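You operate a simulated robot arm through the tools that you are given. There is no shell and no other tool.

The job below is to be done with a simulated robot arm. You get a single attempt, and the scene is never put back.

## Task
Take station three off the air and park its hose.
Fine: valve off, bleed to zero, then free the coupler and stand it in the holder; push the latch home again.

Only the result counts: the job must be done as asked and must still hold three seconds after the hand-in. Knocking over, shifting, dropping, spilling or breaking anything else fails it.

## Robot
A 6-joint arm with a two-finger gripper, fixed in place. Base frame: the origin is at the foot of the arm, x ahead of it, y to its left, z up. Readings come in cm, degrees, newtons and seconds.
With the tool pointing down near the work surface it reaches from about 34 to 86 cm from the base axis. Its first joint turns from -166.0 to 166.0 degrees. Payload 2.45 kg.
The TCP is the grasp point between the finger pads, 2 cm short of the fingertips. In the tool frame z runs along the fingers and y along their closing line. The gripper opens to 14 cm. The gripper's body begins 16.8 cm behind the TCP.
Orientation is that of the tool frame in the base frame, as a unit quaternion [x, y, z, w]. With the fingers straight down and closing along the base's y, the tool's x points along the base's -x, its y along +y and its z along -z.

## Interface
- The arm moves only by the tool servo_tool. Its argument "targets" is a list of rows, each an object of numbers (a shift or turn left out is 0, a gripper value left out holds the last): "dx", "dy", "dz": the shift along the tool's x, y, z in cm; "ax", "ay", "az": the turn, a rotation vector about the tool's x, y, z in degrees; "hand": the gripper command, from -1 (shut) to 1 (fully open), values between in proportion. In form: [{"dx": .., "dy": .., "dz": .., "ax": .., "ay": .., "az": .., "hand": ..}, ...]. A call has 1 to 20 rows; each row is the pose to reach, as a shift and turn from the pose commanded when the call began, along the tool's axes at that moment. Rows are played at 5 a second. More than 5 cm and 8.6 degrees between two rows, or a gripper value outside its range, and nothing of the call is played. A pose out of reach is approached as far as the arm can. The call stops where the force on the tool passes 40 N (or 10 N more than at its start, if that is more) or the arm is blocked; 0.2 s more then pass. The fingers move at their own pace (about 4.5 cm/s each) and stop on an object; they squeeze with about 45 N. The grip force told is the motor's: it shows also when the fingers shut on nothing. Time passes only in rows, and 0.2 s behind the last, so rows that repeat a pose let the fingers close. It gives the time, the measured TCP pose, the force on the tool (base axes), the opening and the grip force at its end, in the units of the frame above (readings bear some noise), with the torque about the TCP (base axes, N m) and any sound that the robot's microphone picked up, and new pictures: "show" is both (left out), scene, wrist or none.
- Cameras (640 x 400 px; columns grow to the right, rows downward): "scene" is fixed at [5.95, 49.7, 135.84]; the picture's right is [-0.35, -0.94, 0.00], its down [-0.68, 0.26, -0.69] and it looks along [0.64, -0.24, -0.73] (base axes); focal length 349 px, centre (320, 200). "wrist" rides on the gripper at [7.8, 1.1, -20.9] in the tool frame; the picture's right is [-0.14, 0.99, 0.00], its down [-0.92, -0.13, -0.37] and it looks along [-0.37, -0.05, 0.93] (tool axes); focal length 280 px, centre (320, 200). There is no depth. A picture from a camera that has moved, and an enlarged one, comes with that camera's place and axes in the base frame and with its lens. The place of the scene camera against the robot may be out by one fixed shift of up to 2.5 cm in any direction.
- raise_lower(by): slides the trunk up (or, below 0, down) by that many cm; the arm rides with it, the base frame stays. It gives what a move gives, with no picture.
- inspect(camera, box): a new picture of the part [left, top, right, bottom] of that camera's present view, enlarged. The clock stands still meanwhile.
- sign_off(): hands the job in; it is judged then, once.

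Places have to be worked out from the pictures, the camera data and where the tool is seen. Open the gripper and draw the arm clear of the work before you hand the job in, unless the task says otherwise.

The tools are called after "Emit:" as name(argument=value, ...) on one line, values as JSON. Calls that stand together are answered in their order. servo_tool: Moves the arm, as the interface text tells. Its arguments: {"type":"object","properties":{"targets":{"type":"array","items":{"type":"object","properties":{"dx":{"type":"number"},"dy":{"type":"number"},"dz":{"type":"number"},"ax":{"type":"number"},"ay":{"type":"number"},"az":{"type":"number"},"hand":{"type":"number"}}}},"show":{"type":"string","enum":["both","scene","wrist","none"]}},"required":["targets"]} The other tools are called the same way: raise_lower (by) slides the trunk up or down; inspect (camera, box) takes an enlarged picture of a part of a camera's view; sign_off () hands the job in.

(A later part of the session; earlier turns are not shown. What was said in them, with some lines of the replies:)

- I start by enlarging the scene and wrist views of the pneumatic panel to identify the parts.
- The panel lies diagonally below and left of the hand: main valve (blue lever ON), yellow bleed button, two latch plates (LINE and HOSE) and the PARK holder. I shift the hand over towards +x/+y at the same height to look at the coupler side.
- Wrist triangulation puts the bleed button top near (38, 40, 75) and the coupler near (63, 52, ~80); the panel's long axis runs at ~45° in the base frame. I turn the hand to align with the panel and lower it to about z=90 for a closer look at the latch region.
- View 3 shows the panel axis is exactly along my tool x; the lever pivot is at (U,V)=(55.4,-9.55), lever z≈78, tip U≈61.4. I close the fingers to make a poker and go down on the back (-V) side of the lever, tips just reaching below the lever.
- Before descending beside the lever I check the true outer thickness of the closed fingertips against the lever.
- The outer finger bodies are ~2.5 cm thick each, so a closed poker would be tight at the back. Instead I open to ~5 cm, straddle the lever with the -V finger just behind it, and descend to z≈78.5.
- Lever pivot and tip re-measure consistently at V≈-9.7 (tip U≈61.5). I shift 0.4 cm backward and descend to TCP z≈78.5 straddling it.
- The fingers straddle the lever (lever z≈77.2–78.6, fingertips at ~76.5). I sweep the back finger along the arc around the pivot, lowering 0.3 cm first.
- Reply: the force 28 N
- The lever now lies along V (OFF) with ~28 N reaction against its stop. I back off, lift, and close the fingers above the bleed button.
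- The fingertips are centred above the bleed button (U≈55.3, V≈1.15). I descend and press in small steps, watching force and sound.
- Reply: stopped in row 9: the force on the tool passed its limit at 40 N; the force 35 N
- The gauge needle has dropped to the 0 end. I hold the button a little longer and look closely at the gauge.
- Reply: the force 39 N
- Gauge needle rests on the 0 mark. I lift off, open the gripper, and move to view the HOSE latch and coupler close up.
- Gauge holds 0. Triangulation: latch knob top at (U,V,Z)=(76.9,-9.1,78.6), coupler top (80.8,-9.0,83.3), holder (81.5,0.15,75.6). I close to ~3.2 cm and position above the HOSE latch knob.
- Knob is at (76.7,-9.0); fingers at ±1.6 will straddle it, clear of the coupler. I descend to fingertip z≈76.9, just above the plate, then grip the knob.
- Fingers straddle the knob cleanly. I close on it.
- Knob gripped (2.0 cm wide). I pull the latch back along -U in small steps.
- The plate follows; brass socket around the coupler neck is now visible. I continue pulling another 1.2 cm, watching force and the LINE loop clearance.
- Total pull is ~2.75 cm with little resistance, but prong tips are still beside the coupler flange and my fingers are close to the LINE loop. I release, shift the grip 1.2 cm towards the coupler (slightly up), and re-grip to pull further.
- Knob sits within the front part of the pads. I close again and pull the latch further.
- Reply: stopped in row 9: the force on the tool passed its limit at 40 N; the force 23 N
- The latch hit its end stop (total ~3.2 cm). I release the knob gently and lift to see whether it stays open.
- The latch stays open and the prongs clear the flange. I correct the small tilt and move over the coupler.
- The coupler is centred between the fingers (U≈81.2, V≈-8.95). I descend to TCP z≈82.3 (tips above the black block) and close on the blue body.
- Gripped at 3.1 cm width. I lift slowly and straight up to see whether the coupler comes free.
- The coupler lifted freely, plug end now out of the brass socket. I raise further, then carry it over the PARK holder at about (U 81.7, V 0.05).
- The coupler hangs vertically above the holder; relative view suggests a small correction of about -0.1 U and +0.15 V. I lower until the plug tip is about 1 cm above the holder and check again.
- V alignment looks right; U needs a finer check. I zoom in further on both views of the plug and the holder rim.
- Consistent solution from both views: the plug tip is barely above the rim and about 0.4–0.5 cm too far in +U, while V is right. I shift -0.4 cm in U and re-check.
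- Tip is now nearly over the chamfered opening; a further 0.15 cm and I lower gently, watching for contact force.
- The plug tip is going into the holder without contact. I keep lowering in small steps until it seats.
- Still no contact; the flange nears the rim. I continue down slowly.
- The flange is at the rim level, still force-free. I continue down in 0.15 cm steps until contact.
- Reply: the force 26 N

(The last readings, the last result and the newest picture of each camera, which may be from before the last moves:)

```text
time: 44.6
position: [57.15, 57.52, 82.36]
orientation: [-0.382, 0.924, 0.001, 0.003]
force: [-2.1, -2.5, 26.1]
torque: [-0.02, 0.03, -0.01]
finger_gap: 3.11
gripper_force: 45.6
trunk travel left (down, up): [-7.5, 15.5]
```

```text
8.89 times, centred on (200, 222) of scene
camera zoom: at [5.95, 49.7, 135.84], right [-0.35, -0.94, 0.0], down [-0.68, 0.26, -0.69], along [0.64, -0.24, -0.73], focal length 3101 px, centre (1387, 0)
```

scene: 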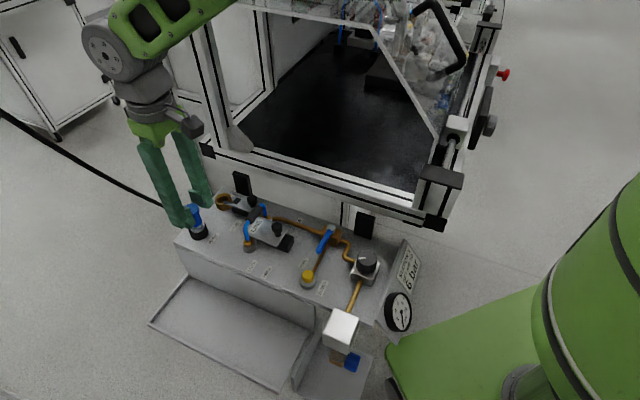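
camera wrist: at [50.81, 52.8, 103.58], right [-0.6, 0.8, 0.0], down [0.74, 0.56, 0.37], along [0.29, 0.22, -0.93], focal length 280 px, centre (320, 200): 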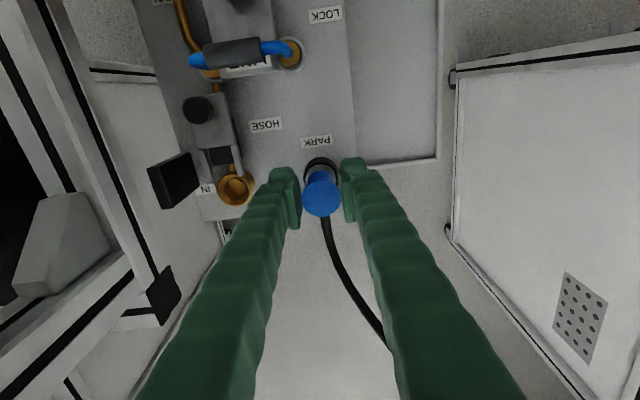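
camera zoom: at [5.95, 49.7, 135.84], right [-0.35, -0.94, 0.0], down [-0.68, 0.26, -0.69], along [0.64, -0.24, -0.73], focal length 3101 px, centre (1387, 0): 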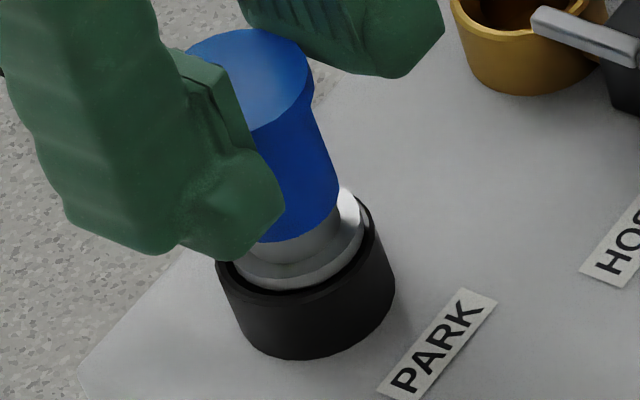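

Seated: contact force 26 N at the same grip height as in the original socket. I relieve the push, then open the fingers and lift straight up.

Emit:
servo_tool(targets=[{"dz": -0.25}, {"dz": -0.4}, {"dz": -0.4, "hand": -0.4}, {"dz": -0.4, "hand": -0.286}, {"dz": -0.4, "hand": -0.286}, {"dz": -0.4, "hand": -0.286}])

Emit:
inspect(camera="scene", box=[180, 190, 230, 245])

Emit:
inspect(camera="wrist", box=[260, 110, 380, 230])

```text
time: 46.0
position: [57.19, 57.53, 82.42]
orientation: [-0.383, 0.924, 0.0, -0.001]
force: [-0.1, -0.7, -0.3]
torque: [0.0, 0.0, -0.01]
finger_gap: 5.0
gripper_force: 0.0
trunk travel left (down, up): [-7.5, 15.5]
camera wrist: at [50.82, 52.79, 103.37], right [-0.6, 0.8, 0.0], down [0.74, 0.56, 0.37], along [0.29, 0.22, -0.93], focal length 280 px, centre (320, 200)
```

scene: 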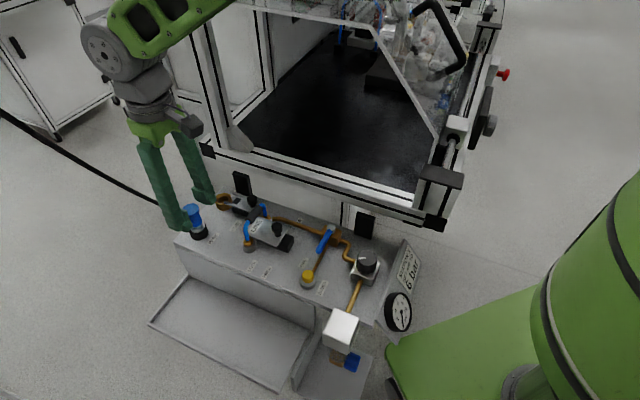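
wrist: 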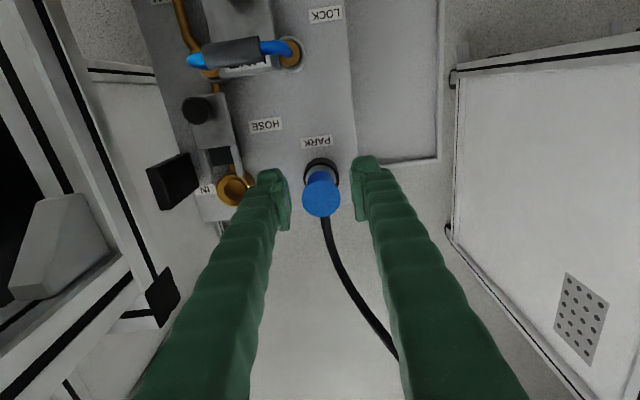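

```text
7.27 times, centred on (205, 218) of scene
camera zoom: at [5.95, 49.7, 135.84], right [-0.35, -0.94, 0.0], down [-0.68, 0.26, -0.69], along [0.64, -0.24, -0.73], focal length 2537 px, centre (1156, 73)
```

zoom: 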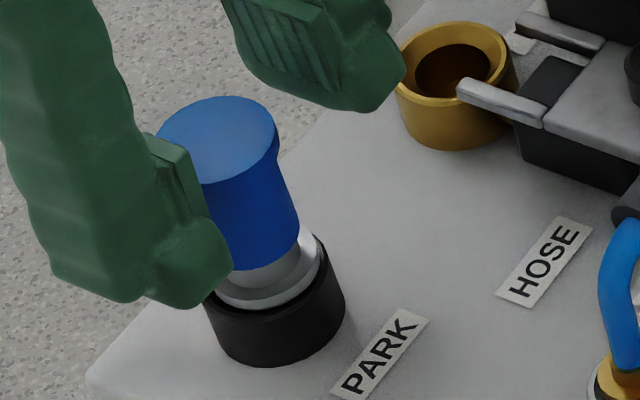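

```text
3.33 times, centred on (320, 170) of wrist
camera zoom: at [50.82, 52.79, 103.37], right [-0.6, 0.8, 0.0], down [0.74, 0.56, 0.37], along [0.29, 0.22, -0.93], focal length 935 px, centre (320, 300)
```

zoom: 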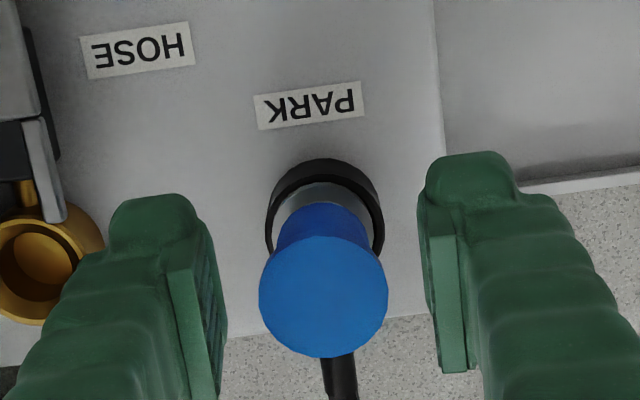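

The coupler stands upright in the holder, released. I lift clear and go back above the open HOSE latch knob.

Emit:
servo_tool(targets=[{"dz": -2}, {"dz": -4.5}, {"dz": -7}, {"dz": -8}, {"dz": -8, "dx": 2, "dy": -3}, {"dz": -8, "dx": 4, "dy": -6}, {"dz": -8, "dx": 6.4, "dy": -9.3, "hand": -0.543}, {"dz": -6, "dx": 6.4, "dy": -9.3}, {"dz": -5, "dx": 6.4, "dy": -9.3}, {"dz": -5, "dx": 6.4, "dy": -9.3}])

Emit:
inspect(camera="wrist", box=[240, 90, 400, 240])

Emit:
inspect(camera="scene", box=[180, 150, 280, 250])

```text
time: 48.2
position: [59.32, 46.32, 87.48]
orientation: [-0.382, 0.924, 0.0, 0.0]
force: [0.9, -0.7, -0.4]
torque: [0.02, 0.01, -0.05]
finger_gap: 3.17
gripper_force: 0.0
trunk travel left (down, up): [-7.5, 15.5]
camera wrist: at [52.92, 41.61, 108.44], right [-0.6, 0.8, 0.0], down [0.74, 0.56, 0.37], along [0.29, 0.22, -0.93], focal length 280 px, centre (320, 200)
```

scene: 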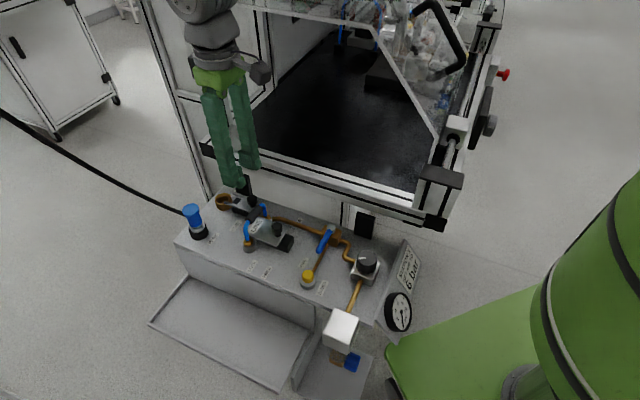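
wrist: 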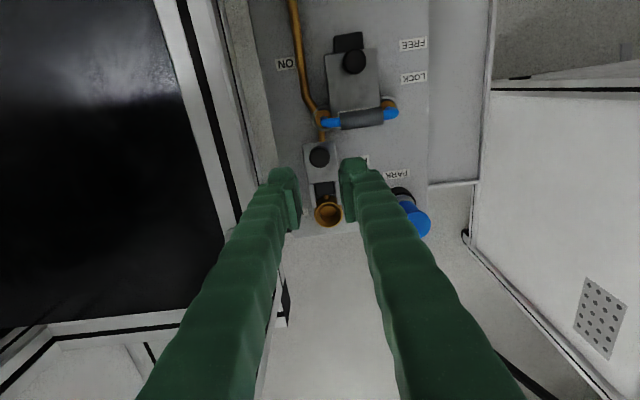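

```text
2.67 times, centred on (320, 165) of wrist
camera zoom: at [52.92, 41.61, 108.44], right [-0.6, 0.8, 0.0], down [0.74, 0.56, 0.37], along [0.29, 0.22, -0.93], focal length 748 px, centre (320, 293)
```

zoom: 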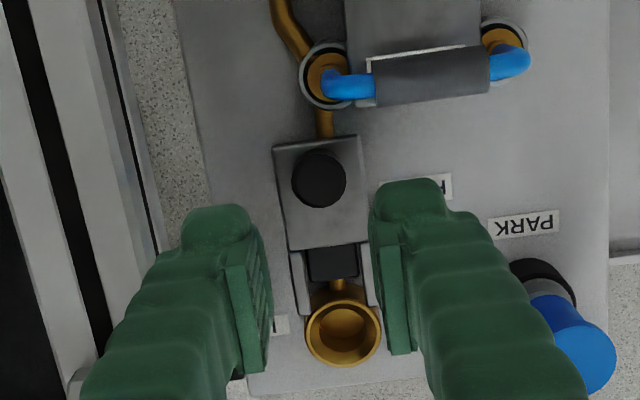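

```text
4.00 times, centred on (230, 200) of scene
camera zoom: at [5.95, 49.7, 135.84], right [-0.35, -0.94, 0.0], down [-0.68, 0.26, -0.69], along [0.64, -0.24, -0.73], focal length 1396 px, centre (680, 200)
```

zoom: 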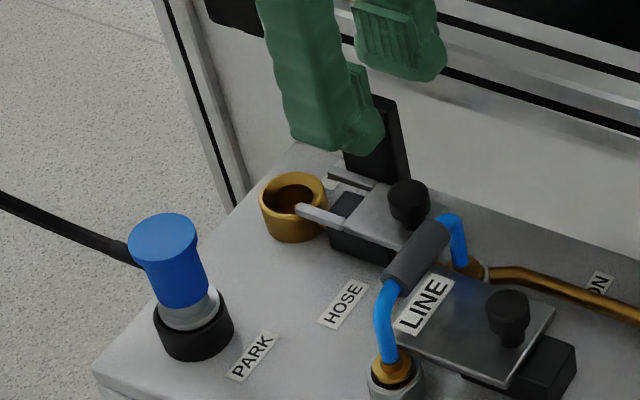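

Coupler stays parked. Knob is at (73.7,-9.05); I descend straddling it with the fingers biased to the coupler side (clear of the LINE loop) and grip.

Emit:
servo_tool(targets=[{"dx": -0.1, "dy": 0.15, "dz": 2}, {"dx": -0.1, "dy": 0.15, "dz": 4}, {"dx": -0.1, "dy": 0.15, "dz": 6}, {"dx": -0.1, "dy": 0.15, "dz": 7.5}, {"dx": -0.1, "dy": 0.15, "dz": 8.3}, {"dx": -0.1, "dy": 0.15, "dz": 8.3}, {"dx": -0.1, "dy": 0.15, "dz": 8.3, "hand": -1}, {"dx": -0.1, "dy": 0.15, "dz": 8.3, "hand": -1}, {"dx": -0.1, "dy": 0.15, "dz": 8.3, "hand": -1}, {"dx": -0.1, "dy": 0.15, "dz": 8.3, "hand": -1}])

Emit:
inspect(camera="wrist", box=[240, 110, 400, 260])

```text
time: 50.4
position: [59.21, 46.49, 79.09]
orientation: [-0.382, 0.924, 0.0, 0.001]
force: [8.6, -6.9, 1.8]
torque: [-0.07, -0.1, 0.11]
finger_gap: 1.98
gripper_force: 45.2
trunk travel left (down, up): [-7.5, 15.5]
camera wrist: at [52.91, 41.77, 100.09], right [-0.6, 0.8, 0.0], down [0.74, 0.56, 0.37], along [0.29, 0.22, -0.93], focal length 280 px, centre (320, 200)
```

scene: 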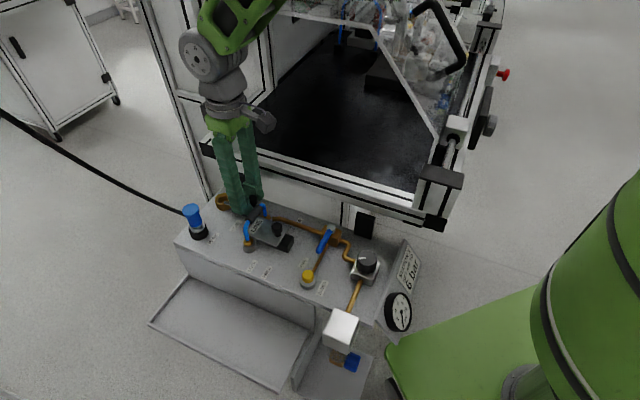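
wrist: 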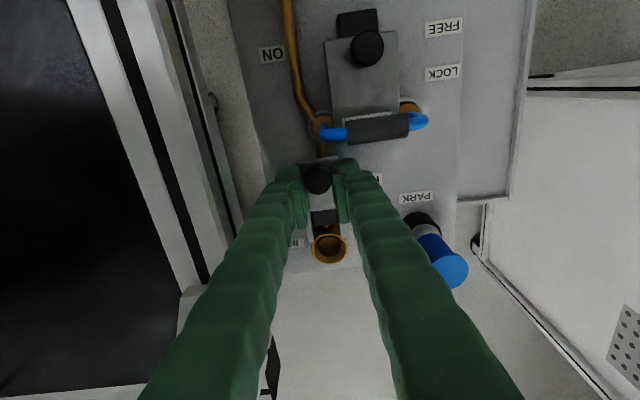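

```text
2.67 times, centred on (320, 185) of wrist
camera zoom: at [52.91, 41.77, 100.09], right [-0.6, 0.8, 0.0], down [0.74, 0.56, 0.37], along [0.29, 0.22, -0.93], focal length 748 px, centre (320, 240)
```

zoom: 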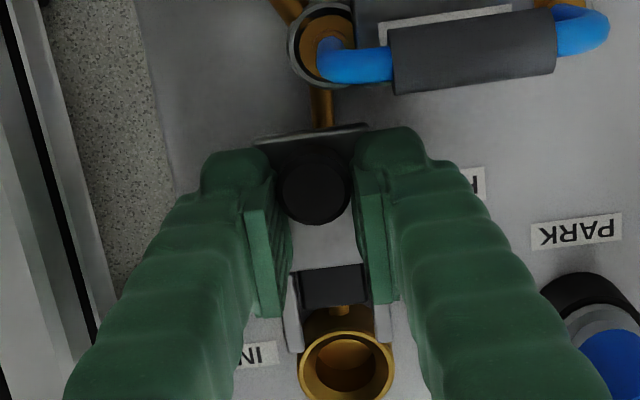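

Knob gripped; I push the latch home along +U until it meets its stop (~3.2 cm).

Emit:
servo_tool(targets=[{"dx": -0.4}, {"dx": -0.8}, {"dx": -1.2}, {"dx": -1.6}, {"dx": -2.0}, {"dx": -2.4}, {"dx": -2.8}, {"dx": -3.1}, {"dx": -3.3}, {"dx": -3.5}, {"dx": -3.5}])

Emit:
inspect(camera="wrist", box=[240, 110, 400, 260])

Emit:
inspect(camera="scene", box=[180, 150, 280, 250])

```text
time: 52.8
position: [61.6, 48.71, 79.0]
orientation: [-0.384, 0.923, -0.001, 0.0]
force: [6.0, -24.6, 4.7]
torque: [-0.45, 0.18, 0.17]
finger_gap: 1.98
gripper_force: 44.6
trunk travel left (down, up): [-7.5, 15.5]
camera wrist: at [55.29, 44.15, 100.1], right [-0.6, 0.8, 0.0], down [0.74, 0.56, 0.36], along [0.29, 0.22, -0.93], focal length 280 px, centre (320, 200)
```

scene: 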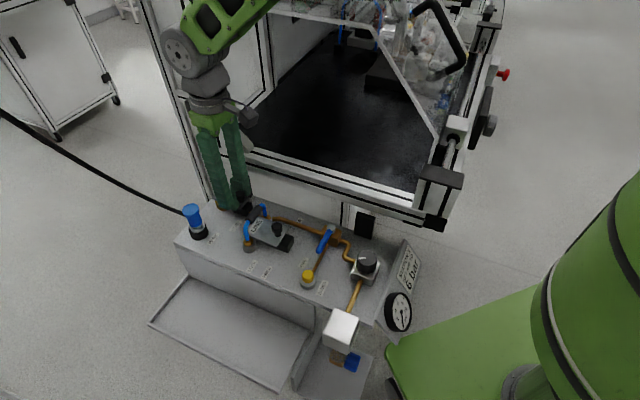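
wrist: 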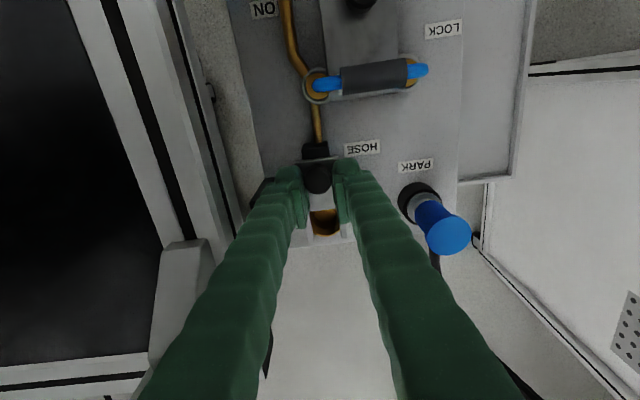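

```text
2.67 times, centred on (320, 185) of wrist
camera zoom: at [55.29, 44.15, 100.1], right [-0.6, 0.8, 0.0], down [0.74, 0.56, 0.36], along [0.29, 0.22, -0.93], focal length 748 px, centre (320, 240)
```

zoom: 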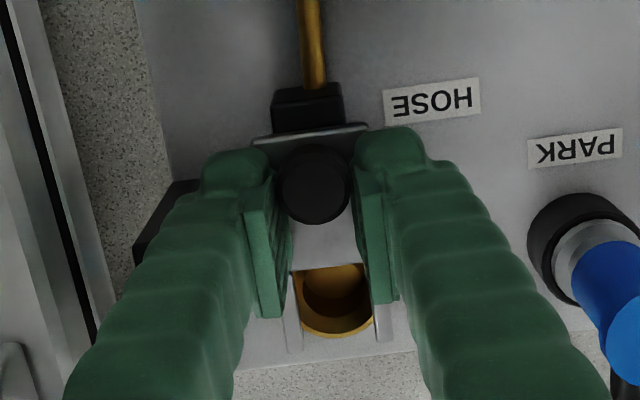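

```text
4.00 times, centred on (230, 200) of scene
camera zoom: at [5.95, 49.7, 135.84], right [-0.35, -0.94, 0.0], down [-0.68, 0.26, -0.69], along [0.64, -0.24, -0.73], focal length 1396 px, centre (680, 200)
```

zoom: 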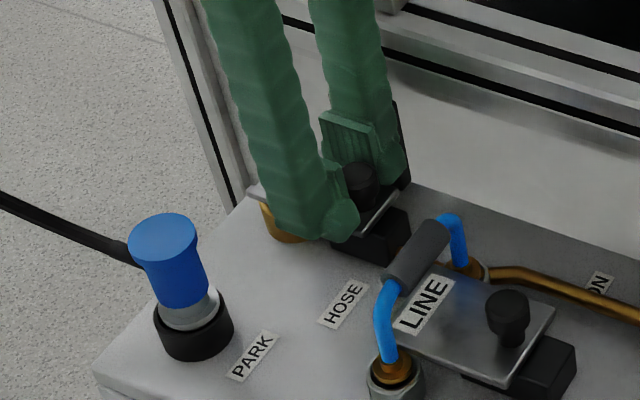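

It moved 3.26 cm, matching the pull-out distance, with a reaction at the stop. I give one slightly firmer push to be sure it is home.

Emit:
servo_tool(targets=[{"dx": -0.2, "dy": -0.15}, {"dx": -0.35, "dy": -0.15}, {"dx": -0.35, "dy": -0.15}], show="none")

```text
time: 53.6
position: [61.66, 48.87, 79.0]
orientation: [-0.383, 0.924, -0.001, -0.004]
force: [-13.7, -31.7, 5.4]
torque: [-0.21, 0.03, 0.1]
finger_gap: 1.96
gripper_force: 45.1
trunk travel left (down, up): [-7.5, 15.5]
```

Firm stop at ~32 N: the latch is home. I relieve the push, open, and lift away.

Emit:
servo_tool(targets=[{"dx": 0.3}, {"dx": 0.45}, {"dx": 0.45, "hand": -0.543}, {"dx": 0.45, "hand": -0.543}, {"dx": 0.45, "hand": -0.543}, {"dx": 0.45, "dz": -2}, {"dx": 0.45, "dz": -5}, {"dx": 0.45, "dz": -9}, {"dx": 0.45, "dz": -13}, {"dx": 3, "dz": -15}, {"dx": 6, "dz": -17}, {"dx": 9, "dz": -19}, {"dx": 12, "dz": -20, "hand": 0.5}, {"dx": 12, "dz": -20, "hand": 0.5}])

Emit:
inspect(camera="wrist", box=[260, 90, 430, 260])

Emit:
inspect(camera="scene", box=[180, 160, 280, 250])

Emit:
inspect(camera="scene", box=[280, 210, 430, 340])

```text
time: 56.6
position: [53.47, 40.8, 98.99]
orientation: [-0.382, 0.924, 0.0, 0.001]
force: [-0.6, 0.8, 0.1]
torque: [0.01, -0.01, -0.01]
finger_gap: 8.47
gripper_force: 0.1
trunk travel left (down, up): [-7.5, 15.5]
camera wrist: at [47.17, 36.07, 120.05], right [-0.6, 0.8, 0.0], down [0.74, 0.56, 0.37], along [0.29, 0.22, -0.93], focal length 280 px, centre (320, 200)
```

scene: 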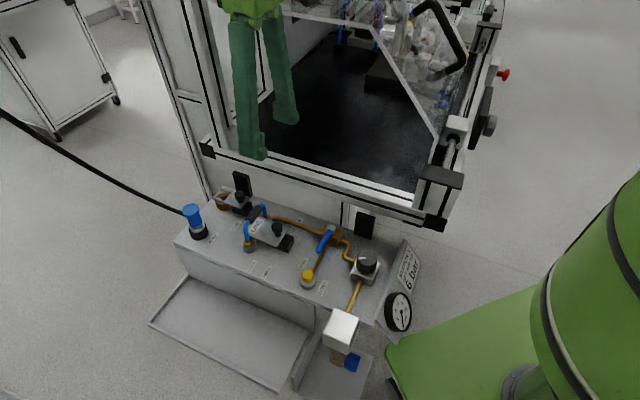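
wrist: 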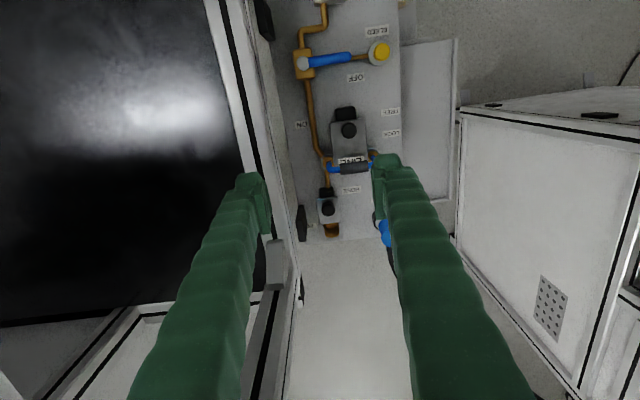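

```text
2.35 times, centred on (345, 175) of wrist
camera zoom: at [47.17, 36.07, 120.05], right [-0.6, 0.8, 0.0], down [0.74, 0.56, 0.37], along [0.29, 0.22, -0.93], focal length 660 px, centre (261, 259)
```

zoom: 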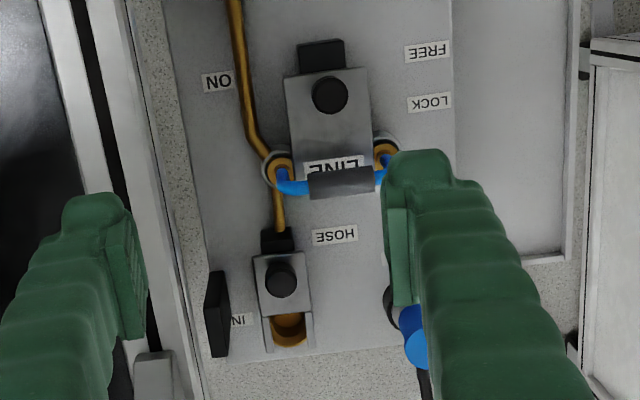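

```text
4.44 times, centred on (230, 205) of scene
camera zoom: at [5.95, 49.7, 135.84], right [-0.35, -0.94, 0.0], down [-0.68, 0.26, -0.69], along [0.64, -0.24, -0.73], focal length 1551 px, centre (720, 178)
```

zoom: 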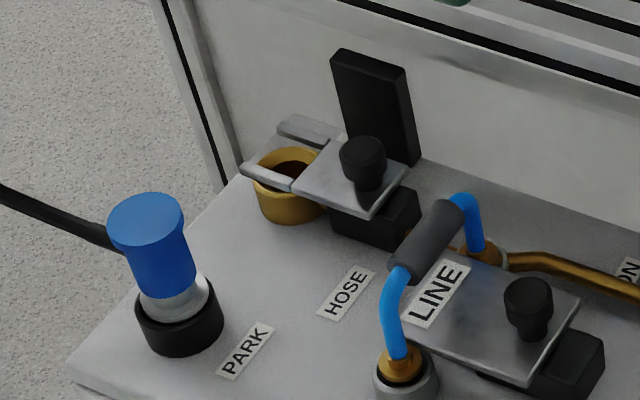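

```text
3.08 times, centred on (355, 275) of scene
camera zoom: at [5.95, 49.7, 135.84], right [-0.35, -0.94, 0.0], down [-0.68, 0.26, -0.69], along [0.64, -0.24, -0.73], focal length 1074 px, centre (212, -31)
```

zoom: 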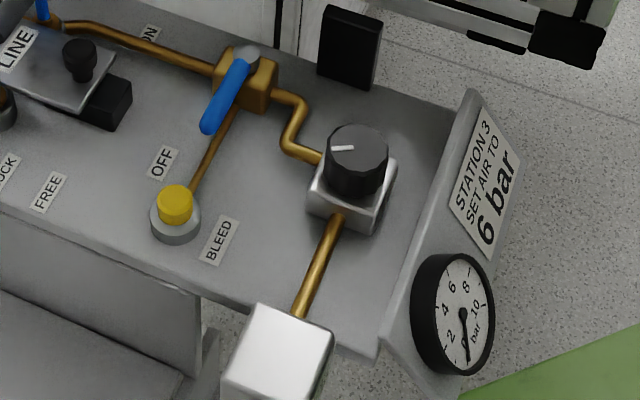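

Latch knob is exactly back at its original image position, coupler parked upright, lever on OFF. I do a final gauge check and let a second pass with the arm fully clear and gripper open.

Emit:
servo_tool(targets=[{"dz": -2, "hand": 1}, {"dz": -4, "hand": 1}, {"dz": -4}, {"dz": -4}, {"dz": -4}, {"dz": -4}, {"dz": -4}, {"dz": -4}], show="scene")

Emit:
inspect(camera="scene", box=[370, 280, 430, 340])

Emit:
inspect(camera="scene", box=[170, 190, 230, 250])

```text
time: 58.4
position: [53.64, 40.72, 103.16]
orientation: [-0.383, 0.924, 0.001, -0.001]
force: [0.0, -0.1, -0.2]
torque: [-0.03, -0.02, 0.05]
finger_gap: 14.01
gripper_force: 0.0
trunk travel left (down, up): [-7.5, 15.5]
```

scene: 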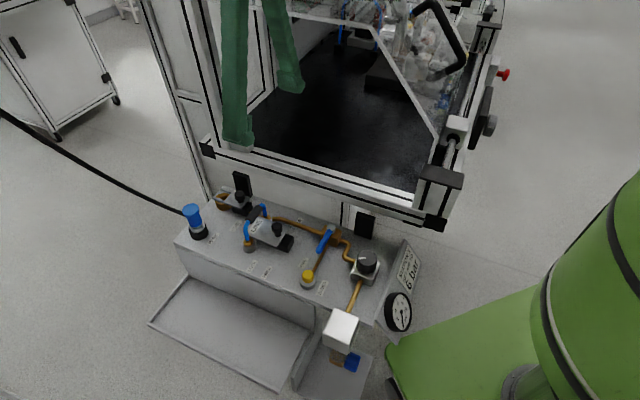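

```text
6.67 times, centred on (400, 310) of scene
camera zoom: at [5.95, 49.7, 135.84], right [-0.35, -0.94, 0.0], down [-0.68, 0.26, -0.69], along [0.64, -0.24, -0.73], focal length 2326 px, centre (-213, -533)
```

zoom: 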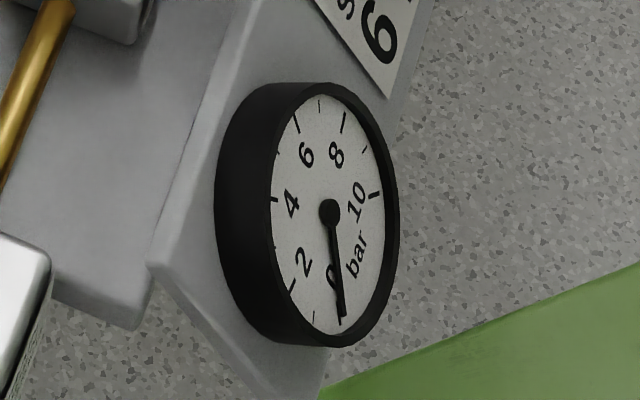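

```text
6.67 times, centred on (200, 220) of scene
camera zoom: at [5.95, 49.7, 135.84], right [-0.35, -0.94, 0.0], down [-0.68, 0.26, -0.69], along [0.64, -0.24, -0.73], focal length 2326 px, centre (1120, 67)
```

zoom: 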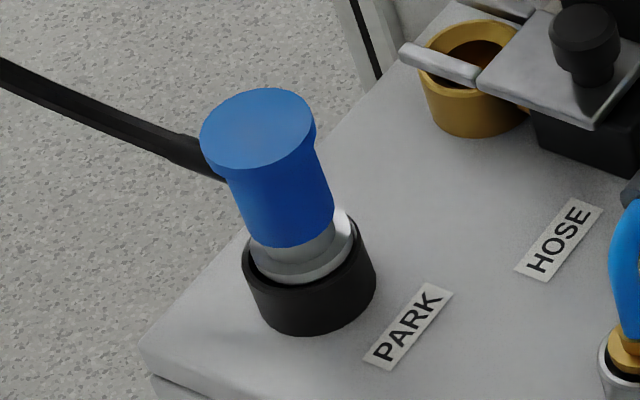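

All the checks hold: the valve is OFF, the gauge reads 0, the coupler is seated in PARK, the latch is home, and the gripper is open and clear. I hand in the job.

Emit:
sign_off()

```text
The job is handed in.
```

Station three is off the air and its hose is parked. I handed the job in, and no verdict has come back yet.

- **Valve:** the blue lever is turned to OFF against its stop.
- **Bleed:** I held the yellow button until the gauge dropped to 0. It still read 0 at the last check before hand-in.
- **Coupler:** I pulled the HOSE latch back to its stop and lifted the coupler straight out. It now stands upright in the PARK holder, seated as deep as it was in its socket.
- **Latch:** it is pushed back to its stop, and the knob is where it started.

I left the LINE latch and its hose alone and saw nothing else moved. The gripper is open and the arm is clear of the panel.
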